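You operate a simulated robot arm through the tools that you are given. There is no shell and no other tool. Be economical: measure what you need, move in short steps, check, and stop when the job is done.

Carry out the task below with a simulated robot arm. There is one attempt and no reset: what you move stays moved.

TASK
Pull the top desk drawer open.
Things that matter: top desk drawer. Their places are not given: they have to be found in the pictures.

It is judged by the outcome, as a careful person would: the job done as asked, and still so three seconds after it is handed in. It fails if anything else is knocked over, pushed out of place, dropped, spilled or broken.

THE ROBOT
A 6-joint arm with a two-finger parallel gripper, fixed in place. Base frame: the origin is at the foot of the arm, x ahead of it, y to its left, z up. Lengths are in m, angles in degrees, forces in N, time in s.
With the tool pointing down near the work surface it reaches from about 0.16 to 0.64 m from the base axis. Its first joint turns from -66.0 to 66.0 degrees. Payload 2.9 kg.
Tool frame: the origin (TCP) lies between the finger pads and is the grasp point; the fingertips stand 0.03 m ahead of it; z points along the fingers, y is the line along which they close. The gripper opens to 0.11 m. The fingers are 0.02 m wide and 0.01 m thick; the gripper's body (0.048 by 0.112 m) begins 0.055 m behind the TCP.
Orientation is told as [roll, pitch, yaw] about the base's x, y, z axes, in that order, counted from this pose: with the fingers straight down and closing along the base's y, the tool's x points along the base's -x, its y along +y and its z along -z.

THE INTERFACE
- The arm moves only by the tool apply_moves. Its argument "series" is a list of rows, each a list of 7 numbers: the shift along the tool's x, y, z in m, then the turn, a rotation vector about the tool's x, y, z in degrees, then the finger opening in m, from 0 to 0.11. In form: [[x, y, z, rx, ry, rz, claw], ...]. A call has 1 to 10 rows; each row shifts and turns the commanded pose from where the row before left it, along the tool's axes as they then stand. A row lasts 0.2 s, in which the tool goes at most 0.05 m and 8.6 degrees; a call with a longer step from one row to the next is refused whole, and so is a gripper value outside its range. A pose out of reach is approached as far as the arm can. The call stops where the force on the tool passes 40 N (or 10 N more than at its start, if that is more) or the arm is blocked; 0.2 s more then pass. The fingers move at their own pace (about 0.108 m/s each) and stop on an object; they squeeze with about 36 N. The grip force told is the motor's: it shows also when the fingers shut on nothing. Time passes only in rows, and 0.2 s behind the last, so rows that do not move let the fingers close. It gives the time, the measured TCP pose, the force on the tool (base axes), the opening and the grip force at its end, in the units of the frame above (readings bear some noise).
- Cameras (640 x 400 px; columns grow to the right, rows downward): "scene" is fixed at [0.0689, 0.436, 1.3664]; the picture's right is [-0.79, -0.61, 0.00], its down [-0.44, 0.57, -0.70] and it looks along [0.43, -0.55, -0.72] (base axes); focal length 346 px, centre (320, 200). "wrist" rides on the gripper at [-0.036, 0, -0.057] in the tool frame; the picture's right is [0.00, -1.00, 0.00], its down [0.97, 0.00, -0.24] and it looks along [0.24, 0.00, 0.97] (tool axes); focal length 218 px, centre (320, 200).
- grab_frame(camera): a new picture of that camera. No time passes.
- measure_at(camera, pixels): for up to 12 pixels [column, row] of the newest picture of that camera ("zoom" is the newest enlarged one), the place [x, y, z] in the base frame of the surface seen there, good to about 0.002 m. No time passes.
- enlarge(camera, box): a new picture of the part [left, top, right, bottom] of that camera's present view, enlarged. No time passes.
- finish_job(): hands the job in; it is judged then, once.

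Work in short steps. Measure before you move; look again where a grasp or a placing could have gone wrong, and mend it. You have 60 turns and 26 pictures in all, the two below and enlarged ones among them. Open the gripper and draw the arm clear of the work before you hand the job in, unless the task says otherwise; then end with one line.

The tools are called after ">>>" by a JSON object that holds its "method" and its "body". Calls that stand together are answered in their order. apply_moves: Moves the arm, as the interface text tells. Its arguments: {"type":"object","properties":{"series":{"type":"array","items":{"type":"array","items":{"type":"number"}}}},"required":["series"]} The other tools are called the same way: grab_frame (camera) takes a picture; measure_at (camera, pixels) gives the place of the surface under pixels of a picture; enlarge (camera, box) takes an enlarged picture of a part of a camera's view; finish_job () hands the job in.

At the start:

```text
clock: 0.0
tcp_pos: [0.4286, -0.2662, 0.803]
tool_rot: [0.1, -0.1, -0.1]
ft_force: [-0.2, 0.0, -0.3]
finger_gap: 0.11
gripper_force: 0.2
```

scene: 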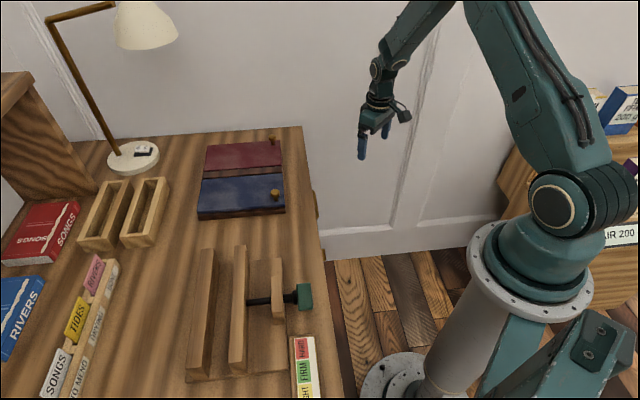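
wrist: 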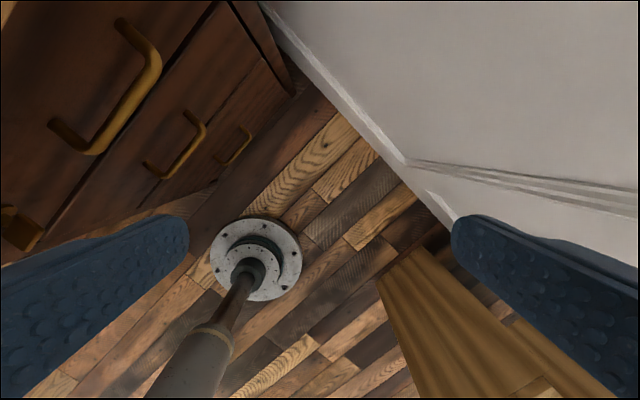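

The wrist picture shows drawer handles at about (115,90), (180,150), (235,148), and part of another at (20,230). I'll measure the handles and the drawer fronts.

>>> {"method": "measure_at", "body": {"camera": "wrist", "pixels": [[155, 65], [130, 110], [90, 150], [60, 128], [122, 25], [90, 80], [185, 150], [235, 148], [20, 232], [40, 40], [160, 100], [60, 190]]}}

>>> {"method": "measure_at", "body": {"camera": "scene", "pixels": [[302, 130], [325, 270], [316, 205], [310, 180], [318, 220], [320, 330], [275, 192], [305, 295], [240, 185], [272, 140]]}}

>>> {"method": "enlarge", "body": {"camera": "wrist", "box": [0, 0, 320, 270]}}

>>> {"method": "enlarge", "body": {"camera": "scene", "box": [180, 110, 380, 400]}}

```text
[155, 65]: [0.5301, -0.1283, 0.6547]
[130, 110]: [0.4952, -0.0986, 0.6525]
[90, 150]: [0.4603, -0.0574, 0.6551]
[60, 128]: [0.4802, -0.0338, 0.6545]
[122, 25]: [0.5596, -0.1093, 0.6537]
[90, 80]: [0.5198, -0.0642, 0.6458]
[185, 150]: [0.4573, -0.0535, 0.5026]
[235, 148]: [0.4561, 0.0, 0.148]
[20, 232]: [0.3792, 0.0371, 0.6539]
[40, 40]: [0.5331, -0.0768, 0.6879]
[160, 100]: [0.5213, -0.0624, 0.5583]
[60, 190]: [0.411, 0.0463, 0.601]
```

```text
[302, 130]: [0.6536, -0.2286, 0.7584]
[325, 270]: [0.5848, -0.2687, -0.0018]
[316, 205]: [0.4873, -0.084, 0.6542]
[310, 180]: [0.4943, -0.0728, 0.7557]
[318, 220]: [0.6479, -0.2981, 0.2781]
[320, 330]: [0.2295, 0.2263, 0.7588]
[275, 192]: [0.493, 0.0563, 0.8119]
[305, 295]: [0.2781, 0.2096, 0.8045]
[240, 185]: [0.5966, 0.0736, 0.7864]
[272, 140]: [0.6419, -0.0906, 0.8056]
```

```text
1.48 times, centred on (160, 135) of wrist
```

zoom: 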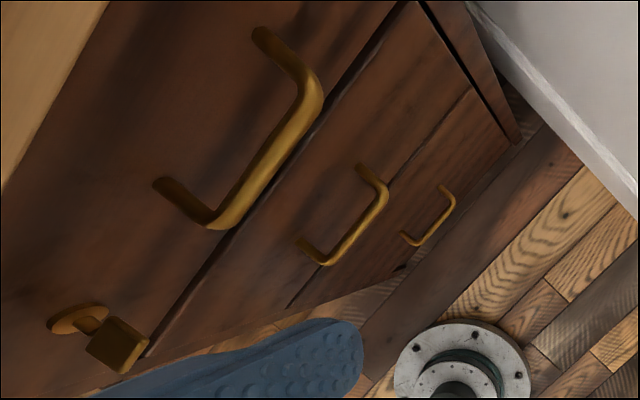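

```text
1.38 times, centred on (280, 255) of scene
```

zoom: 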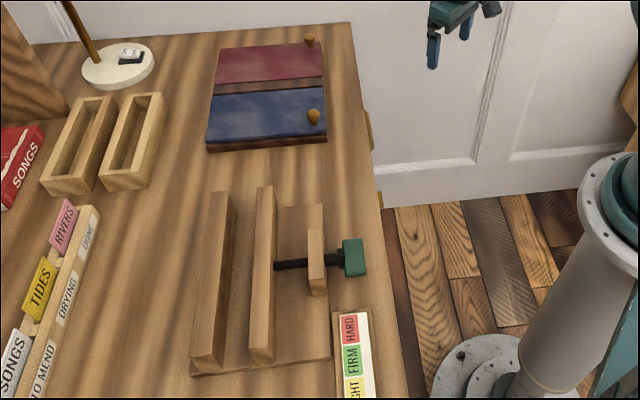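

The drawer front faces roughly (-0.73,-0.68). The top drawer's handle bar is at about (0.495,-0.093,0.654), and there's a small fitting near (0.379,0.037,0.654) that may be a catch. I'll turn the tool in place to point at the front with the fingers closing vertically.

>>> {"method": "apply_moves", "body": {"series": [[0, 0, 0, -7.03, -3.06, 3.06, 0.11], [0, 0, 0, -7.03, -3.06, 3.06, 0.11], [0, 0, 0, -7.03, -3.06, 3.06, 0.11], [0, 0, 0, -7.03, -3.06, 3.06, 0.11], [0, 0, 0, -7.03, -3.06, 3.06, 0.11], [0, 0, 0, -7.03, -3.06, 3.06, 0.11]]}}

```text
clock: 1.4
tcp_pos: [0.4287, -0.2664, 0.8021]
tool_rot: [45.1, -9.7, -23.7]
ft_force: [0.9, 0.5, 0.1]
finger_gap: 0.11
gripper_force: 0.0
```

The arm is following the turn with no contact, so I'll do the other half.

>>> {"method": "apply_moves", "body": {"series": [[0, 0, 0, -7.03, -3.06, 3.06, 0.11], [0, 0, 0, -7.03, -3.06, 3.06, 0.11], [0, 0, 0, -7.03, -3.06, 3.06, 0.11], [0, 0, 0, -7.03, -3.06, 3.06, 0.11], [0, 0, 0, -7.03, -3.06, 3.06, 0.11], [0, 0, 0, -7.03, -3.06, 3.06, 0.11]]}}

>>> {"method": "grab_frame", "body": {"camera": "wrist"}}

>>> {"method": "grab_frame", "body": {"camera": "scene"}}

```text
clock: 2.8
tcp_pos: [0.419, -0.2204, 0.8009]
tool_rot: [81.2, -2.1, -46.4]
ft_force: [0.3, 0.1, -0.6]
finger_gap: 0.1099
gripper_force: 0.0
out of reach, approached as far as the arm can: row 5, 6
```

```text
21 pictures are left
```

wrist: 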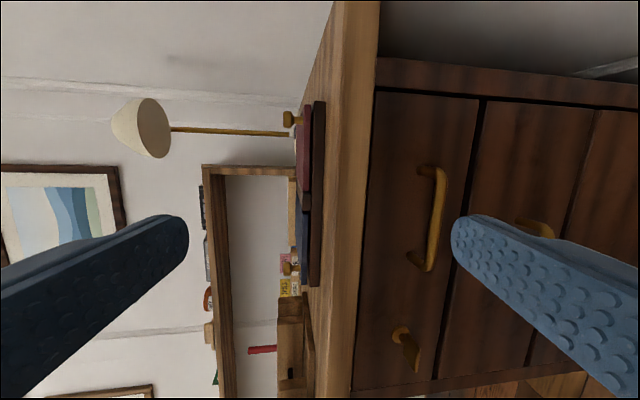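

```text
20 pictures are left
```

scene: 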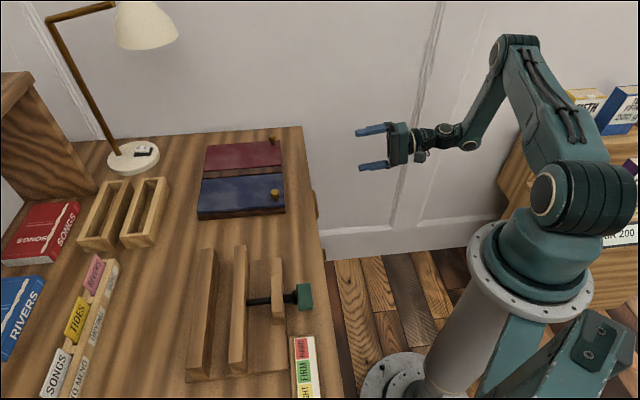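

The front is in full view, with image left being world up: the top drawer's handle is at (435,220) and a fitting below it at (405,345). I'll enlarge the fitting to see whether it holds the drawer shut.

>>> {"method": "enlarge", "body": {"camera": "wrist", "box": [350, 290, 470, 400]}}

>>> {"method": "measure_at", "body": {"camera": "wrist", "pixels": [[402, 330], [412, 352], [415, 366], [439, 175], [437, 215], [430, 265], [425, 170], [413, 257], [400, 200], [368, 250], [350, 250], [400, 300]]}}

```text
3.64 times, centred on (410, 345) of wrist
```

zoom: 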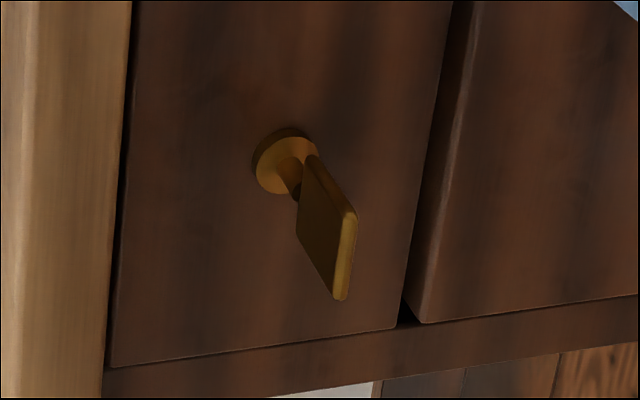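

```text
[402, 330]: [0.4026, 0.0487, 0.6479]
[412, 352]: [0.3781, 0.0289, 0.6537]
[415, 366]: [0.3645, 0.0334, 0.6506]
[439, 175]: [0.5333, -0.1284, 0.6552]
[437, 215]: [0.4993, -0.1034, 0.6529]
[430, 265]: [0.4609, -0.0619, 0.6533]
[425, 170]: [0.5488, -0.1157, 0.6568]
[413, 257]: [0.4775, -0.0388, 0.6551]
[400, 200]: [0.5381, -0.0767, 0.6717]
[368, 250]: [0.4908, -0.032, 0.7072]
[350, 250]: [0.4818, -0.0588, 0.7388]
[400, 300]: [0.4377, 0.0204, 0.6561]
```

The fitting is a key standing in a lock, which may or may not be locked. I'll try a gentle pull first. Reach is limited when the tool is level, so I'll pitch it down about 30° before approaching.

>>> {"method": "apply_moves", "body": {"series": [[0, 0, 0, 7.5, 0, 0, 0.11], [0, 0, 0, 7.5, 0, 0, 0.11], [0, 0, 0, 7.5, 0, 0, 0.11], [0, 0, 0, 7.5, 0, 0, 0.11]]}}

```text
clock: 3.8
tcp_pos: [0.4184, -0.2193, 0.8006]
tool_rot: [51.1, -2.2, -46.4]
ft_force: [-0.4, -0.7, -0.3]
finger_gap: 0.11
gripper_force: 0.1
```

The tool is now pitched down about 39°. I'll bring that to about 33°, narrow the fingers to 0.05, and move to a point roughly 9 cm back from the bar.

>>> {"method": "apply_moves", "body": {"series": [[0, 0, 0, -6, 0, 0, 0.05], [0.0097, -0.011, 0.0277, 0, 0, 0, 0.05], [0.0097, -0.011, 0.0277, 0, 0, 0, 0.05], [0.0097, -0.011, 0.0277, 0, 0, 0, 0.05], [0.0097, -0.011, 0.0277, 0, 0, 0, 0.05]]}}

>>> {"method": "grab_frame", "body": {"camera": "wrist"}}

```text
clock: 5.0
tcp_pos: [0.4463, -0.1472, 0.7022]
tool_rot: [57.2, -2.3, -46.5]
ft_force: [-0.6, -0.8, 1.0]
finger_gap: 0.0503
gripper_force: 0.2
```

```text
18 pictures are left
```

wrist: 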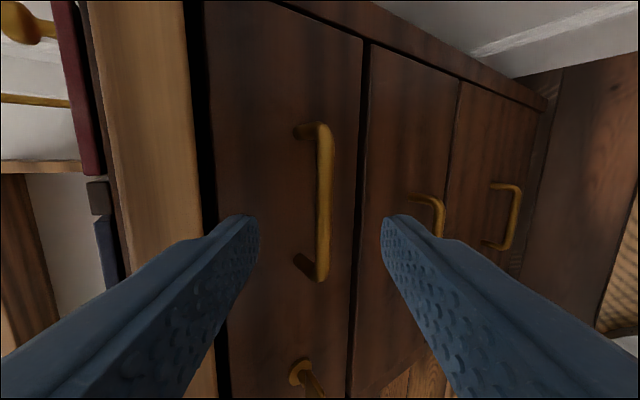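

The fingers straddle the bar, which runs from (325,130) to (320,275). I'll measure it again at close range.

>>> {"method": "measure_at", "body": {"camera": "wrist", "pixels": [[325, 145], [324, 200], [322, 260], [303, 132], [305, 262], [280, 200], [345, 200], [194, 250], [182, 250], [302, 367], [315, 385]]}}

```text
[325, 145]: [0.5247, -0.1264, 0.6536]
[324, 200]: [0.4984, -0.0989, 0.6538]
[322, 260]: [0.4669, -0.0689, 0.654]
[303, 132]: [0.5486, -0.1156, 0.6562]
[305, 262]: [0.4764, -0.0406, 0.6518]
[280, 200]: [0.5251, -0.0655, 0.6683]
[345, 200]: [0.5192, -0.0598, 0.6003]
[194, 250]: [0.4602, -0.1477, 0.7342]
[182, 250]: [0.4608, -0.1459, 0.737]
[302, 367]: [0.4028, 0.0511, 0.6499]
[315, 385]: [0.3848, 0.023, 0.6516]
```

The bar runs at 45° and its centre is near (0.500,-0.094,0.652), almost straight ahead. I'll advance 0.078 m along the tool and then close.

>>> {"method": "apply_moves", "body": {"series": [[0.001, 0, 0.026, 0, 0, 0, 0.05], [0.001, 0, 0.026, 0, 0, 0, 0.05], [0.001, -0.001, 0.026, 0, 0, 0, 0.05], [0, 0, 0, 0, 0, 0, 0.02], [0, 0, 0, 0, 0, 0, 0.0], [0, 0, 0, 0, 0, 0, 0.0]]}}

>>> {"method": "grab_frame", "body": {"camera": "wrist"}}

```text
clock: 6.4
tcp_pos: [0.4903, -0.1009, 0.658]
tool_rot: [57.0, -2.1, -46.5]
ft_force: [3.6, -3.0, -9.3]
finger_gap: 0.012
gripper_force: 45.5
```

```text
17 pictures are left
```

wrist: 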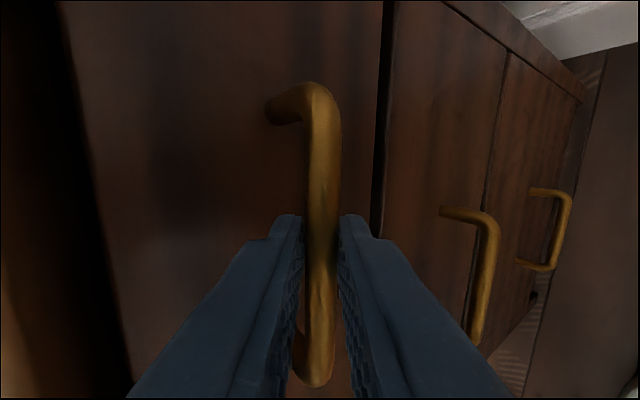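

The bar is gripped with a gap of 0.012. I'll try pulling horizontally along the front's normal in small steps.

>>> {"method": "apply_moves", "body": {"series": [[-0.0002, -0.0044, -0.0067, 0, 0, 0, 0.0], [-0.0002, -0.0044, -0.0067, 0, 0, 0, 0.0], [-0.0002, -0.0044, -0.0067, 0, 0, 0, 0.0]]}}

```text
clock: 7.2
tcp_pos: [0.4737, -0.1167, 0.6584]
tool_rot: [57.2, -2.1, -46.4]
ft_force: [0.6, 1.0, -5.9]
finger_gap: 0.0117
gripper_force: 44.4
```

It moved 23 mm with little force. I'll check whether the drawer came along.

>>> {"method": "grab_frame", "body": {"camera": "wrist"}}

```text
16 pictures are left
```

wrist: 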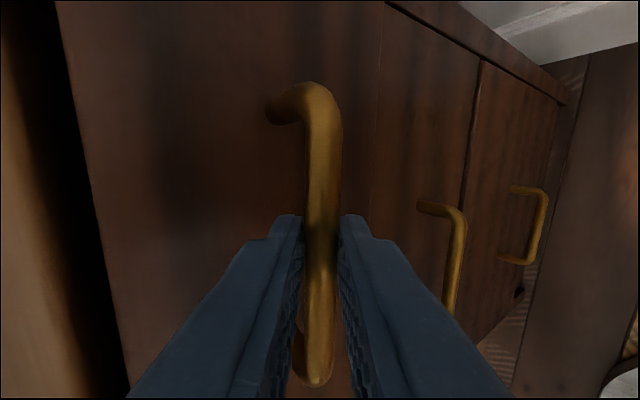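

The drawer is unlocked and coming out with the handle. I'll keep pulling.

>>> {"method": "apply_moves", "body": {"series": [[-0.0004, -0.0082, -0.0126, 0, 0, 0, 0.0], [-0.0004, -0.0082, -0.0126, 0, 0, 0, 0.0], [-0.0004, -0.0082, -0.0126, 0, 0, 0, 0.0], [-0.0004, -0.0082, -0.0126, 0, 0, 0, 0.0]]}}

```text
clock: 8.2
tcp_pos: [0.4308, -0.1597, 0.6581]
tool_rot: [57.3, -2.0, -46.3]
ft_force: [-7.0, 8.0, -4.2]
finger_gap: 0.0117
gripper_force: 44.7
```

>>> {"method": "apply_moves", "body": {"series": [[-0.0004, -0.0082, -0.0126, 0, 0, 0, 0.0], [-0.0004, -0.0082, -0.0126, 0, 0, 0, 0.0], [-0.0004, -0.0082, -0.0126, 0, 0, 0, 0.0], [-0.0004, -0.0082, -0.0126, 0, 0, 0, 0.0]]}}

>>> {"method": "grab_frame", "body": {"camera": "scene"}}

```text
clock: 9.2
tcp_pos: [0.3879, -0.2028, 0.6585]
tool_rot: [57.3, -2.0, -46.3]
ft_force: [-12.4, 13.0, 10.4]
finger_gap: 0.0121
gripper_force: 44.2
```

```text
15 pictures are left
```

scene: 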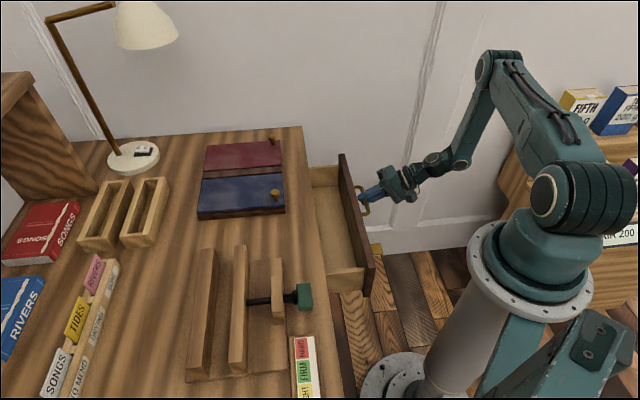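

The drawer is about 0.145 m open. A small side force has built up, so I'll ease it slightly and pull a little further.

>>> {"method": "apply_moves", "body": {"series": [[0.001, -0.0082, -0.0126, 0, 0, 0, 0.0], [0.001, -0.0082, -0.0126, 0, 0, 0, 0.0], [0.001, -0.0082, -0.0126, 0, 0, 0, 0.0], [0.0, -0.0082, -0.0126, 0, 0, 0, 0.0]]}}

```text
clock: 10.2
tcp_pos: [0.3537, -0.2364, 0.6573]
tool_rot: [57.1, -2.1, -46.5]
ft_force: [-4.2, 3.1, 9.7]
finger_gap: 0.0118
gripper_force: 44.8
out of reach, approached as far as the arm can: row 4
```

It's now about 0.19 m open, and the arm is at its reach limit in this pose. I'll look.

>>> {"method": "grab_frame", "body": {"camera": "scene"}}

```text
14 pictures are left
```

scene: 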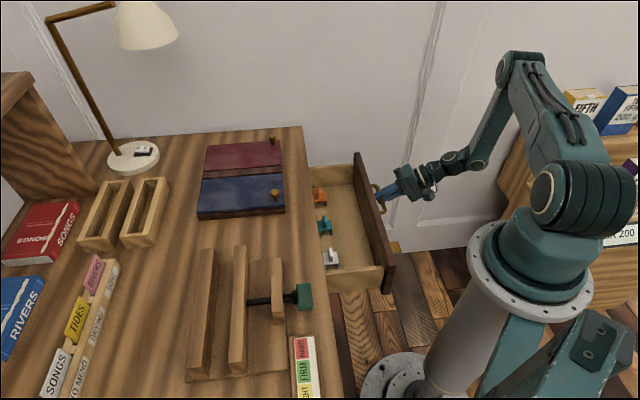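

The drawer is clearly open and its contents are visible. I'll release the bar and back out along the tool.

>>> {"method": "apply_moves", "body": {"series": [[0, 0, 0, 0, 0, 0, 0.04], [0, 0, 0, 0, 0, 0, 0.04], [0, 0, -0.01, 0, 0, 0, 0.04], [0, 0, -0.01, 0, 0, 0, 0.04]]}}

>>> {"method": "grab_frame", "body": {"camera": "wrist"}}

```text
clock: 11.2
tcp_pos: [0.3567, -0.2416, 0.6679]
tool_rot: [56.9, -2.2, -46.4]
ft_force: [0.5, -0.1, 0.4]
finger_gap: 0.04
gripper_force: 0.0
out of reach, approached as far as the arm can: row 3, 4
```

```text
13 pictures are left
```

wrist: 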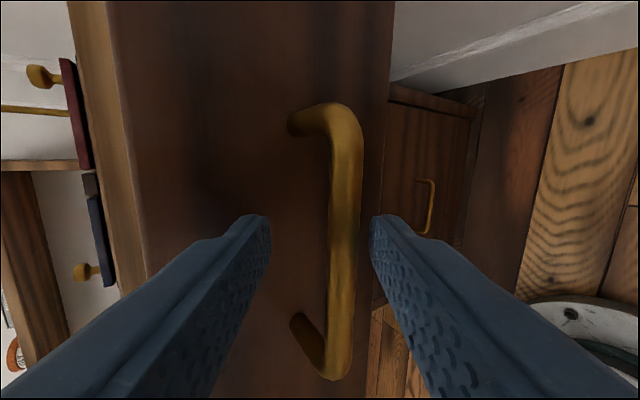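

Straight back is out of reach, but sliding along the bar direction is free because the fingers lie above and below it. I'll retreat diagonally, sideways and back.

>>> {"method": "apply_moves", "body": {"series": [[-0.015, 0, -0.013, 0, 0, 0, 0.04], [-0.015, 0, -0.013, 0, 0, 0, 0.04], [-0.015, 0, -0.013, 0, 0, 0, 0.04]]}}

>>> {"method": "grab_frame", "body": {"camera": "wrist"}}

```text
clock: 12.0
tcp_pos: [0.382, -0.284, 0.6915]
tool_rot: [57.1, -2.3, -46.4]
ft_force: [0.5, -0.8, 0.3]
finger_gap: 0.04
gripper_force: 0.1
out of reach, approached as far as the arm can: row 1, 2, 3
```

```text
12 pictures are left
```

wrist: 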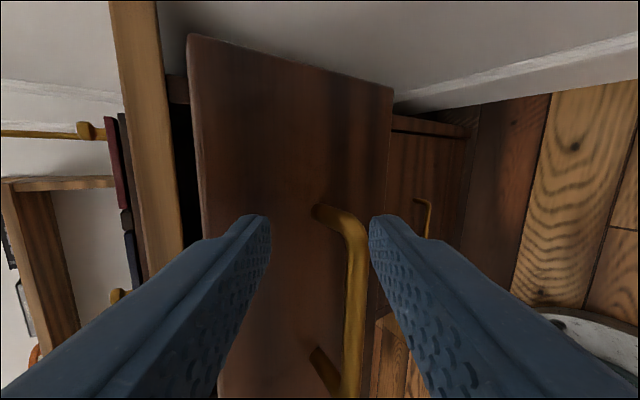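

The force is near zero and the fingertips are level with the bar's plane. I'll take a few more of the same steps to clear the handle.

>>> {"method": "apply_moves", "body": {"series": [[-0.015, 0, -0.015, 0, 0, 0, 0.04], [-0.01, 0, -0.02, 0, 0, 0, 0.04], [-0.01, 0, -0.02, 0, 0, 0, 0.04]]}}

>>> {"method": "grab_frame", "body": {"camera": "wrist"}}

```text
clock: 12.8
tcp_pos: [0.4045, -0.3248, 0.723]
tool_rot: [57.1, -2.3, -46.4]
ft_force: [0.4, 0.3, 0.9]
finger_gap: 0.0397
gripper_force: 0.1
out of reach, approached as far as the arm can: row 1, 2, 3
```

```text
11 pictures are left
```

wrist: 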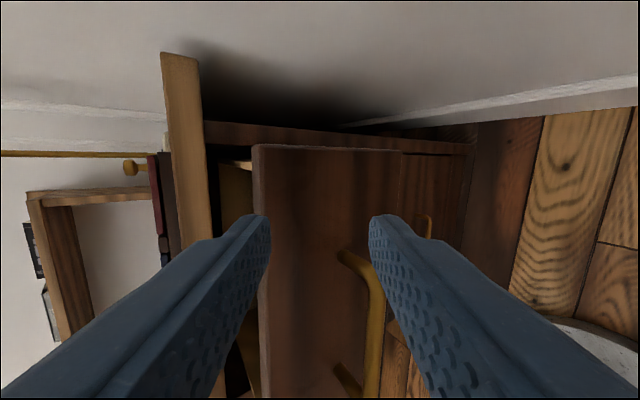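

The tool is clear of the handle. I'll lift straight up.

>>> {"method": "apply_moves", "body": {"series": [[-0.0011, 0.025, -0.0164, 0, 0, 0, 0.04], [-0.0011, 0.025, -0.0164, 0, 0, 0, 0.04], [-0.0011, 0.025, -0.0164, 0, 0, 0, 0.06], [-0.0011, 0.025, -0.0164, 0, 0, 0, 0.08], [0, 0, 0, 0, 0, 0, 0.1]]}}

>>> {"method": "grab_frame", "body": {"camera": "scene"}}

```text
clock: 14.0
tcp_pos: [0.4041, -0.3231, 0.8426]
tool_rot: [57.2, -2.2, -46.4]
ft_force: [0.6, 0.0, -0.1]
finger_gap: 0.1
gripper_force: 0.0
out of reach, approached as far as the arm can: row 4
```

```text
10 pictures are left
```

scene: 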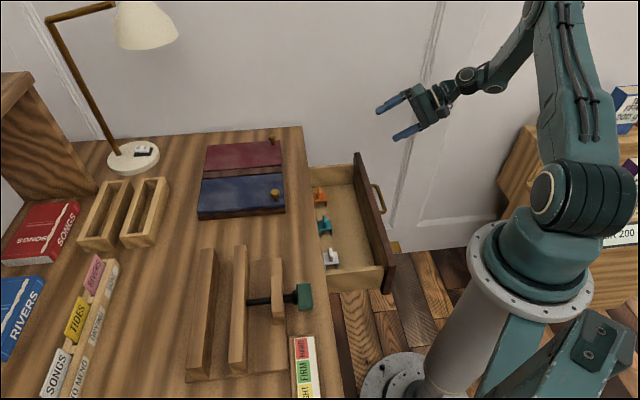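

The drawer has stayed open, the arm is clear, and nothing else has moved, so I'll hand the job in.

>>> {"method": "finish_job", "body": {}}

```text
The job is handed in.
```

The top desk drawer is pulled open about 19 cm, as far as the arm could reach in that pose, with the gripper open and clear of it and nothing else disturbed.
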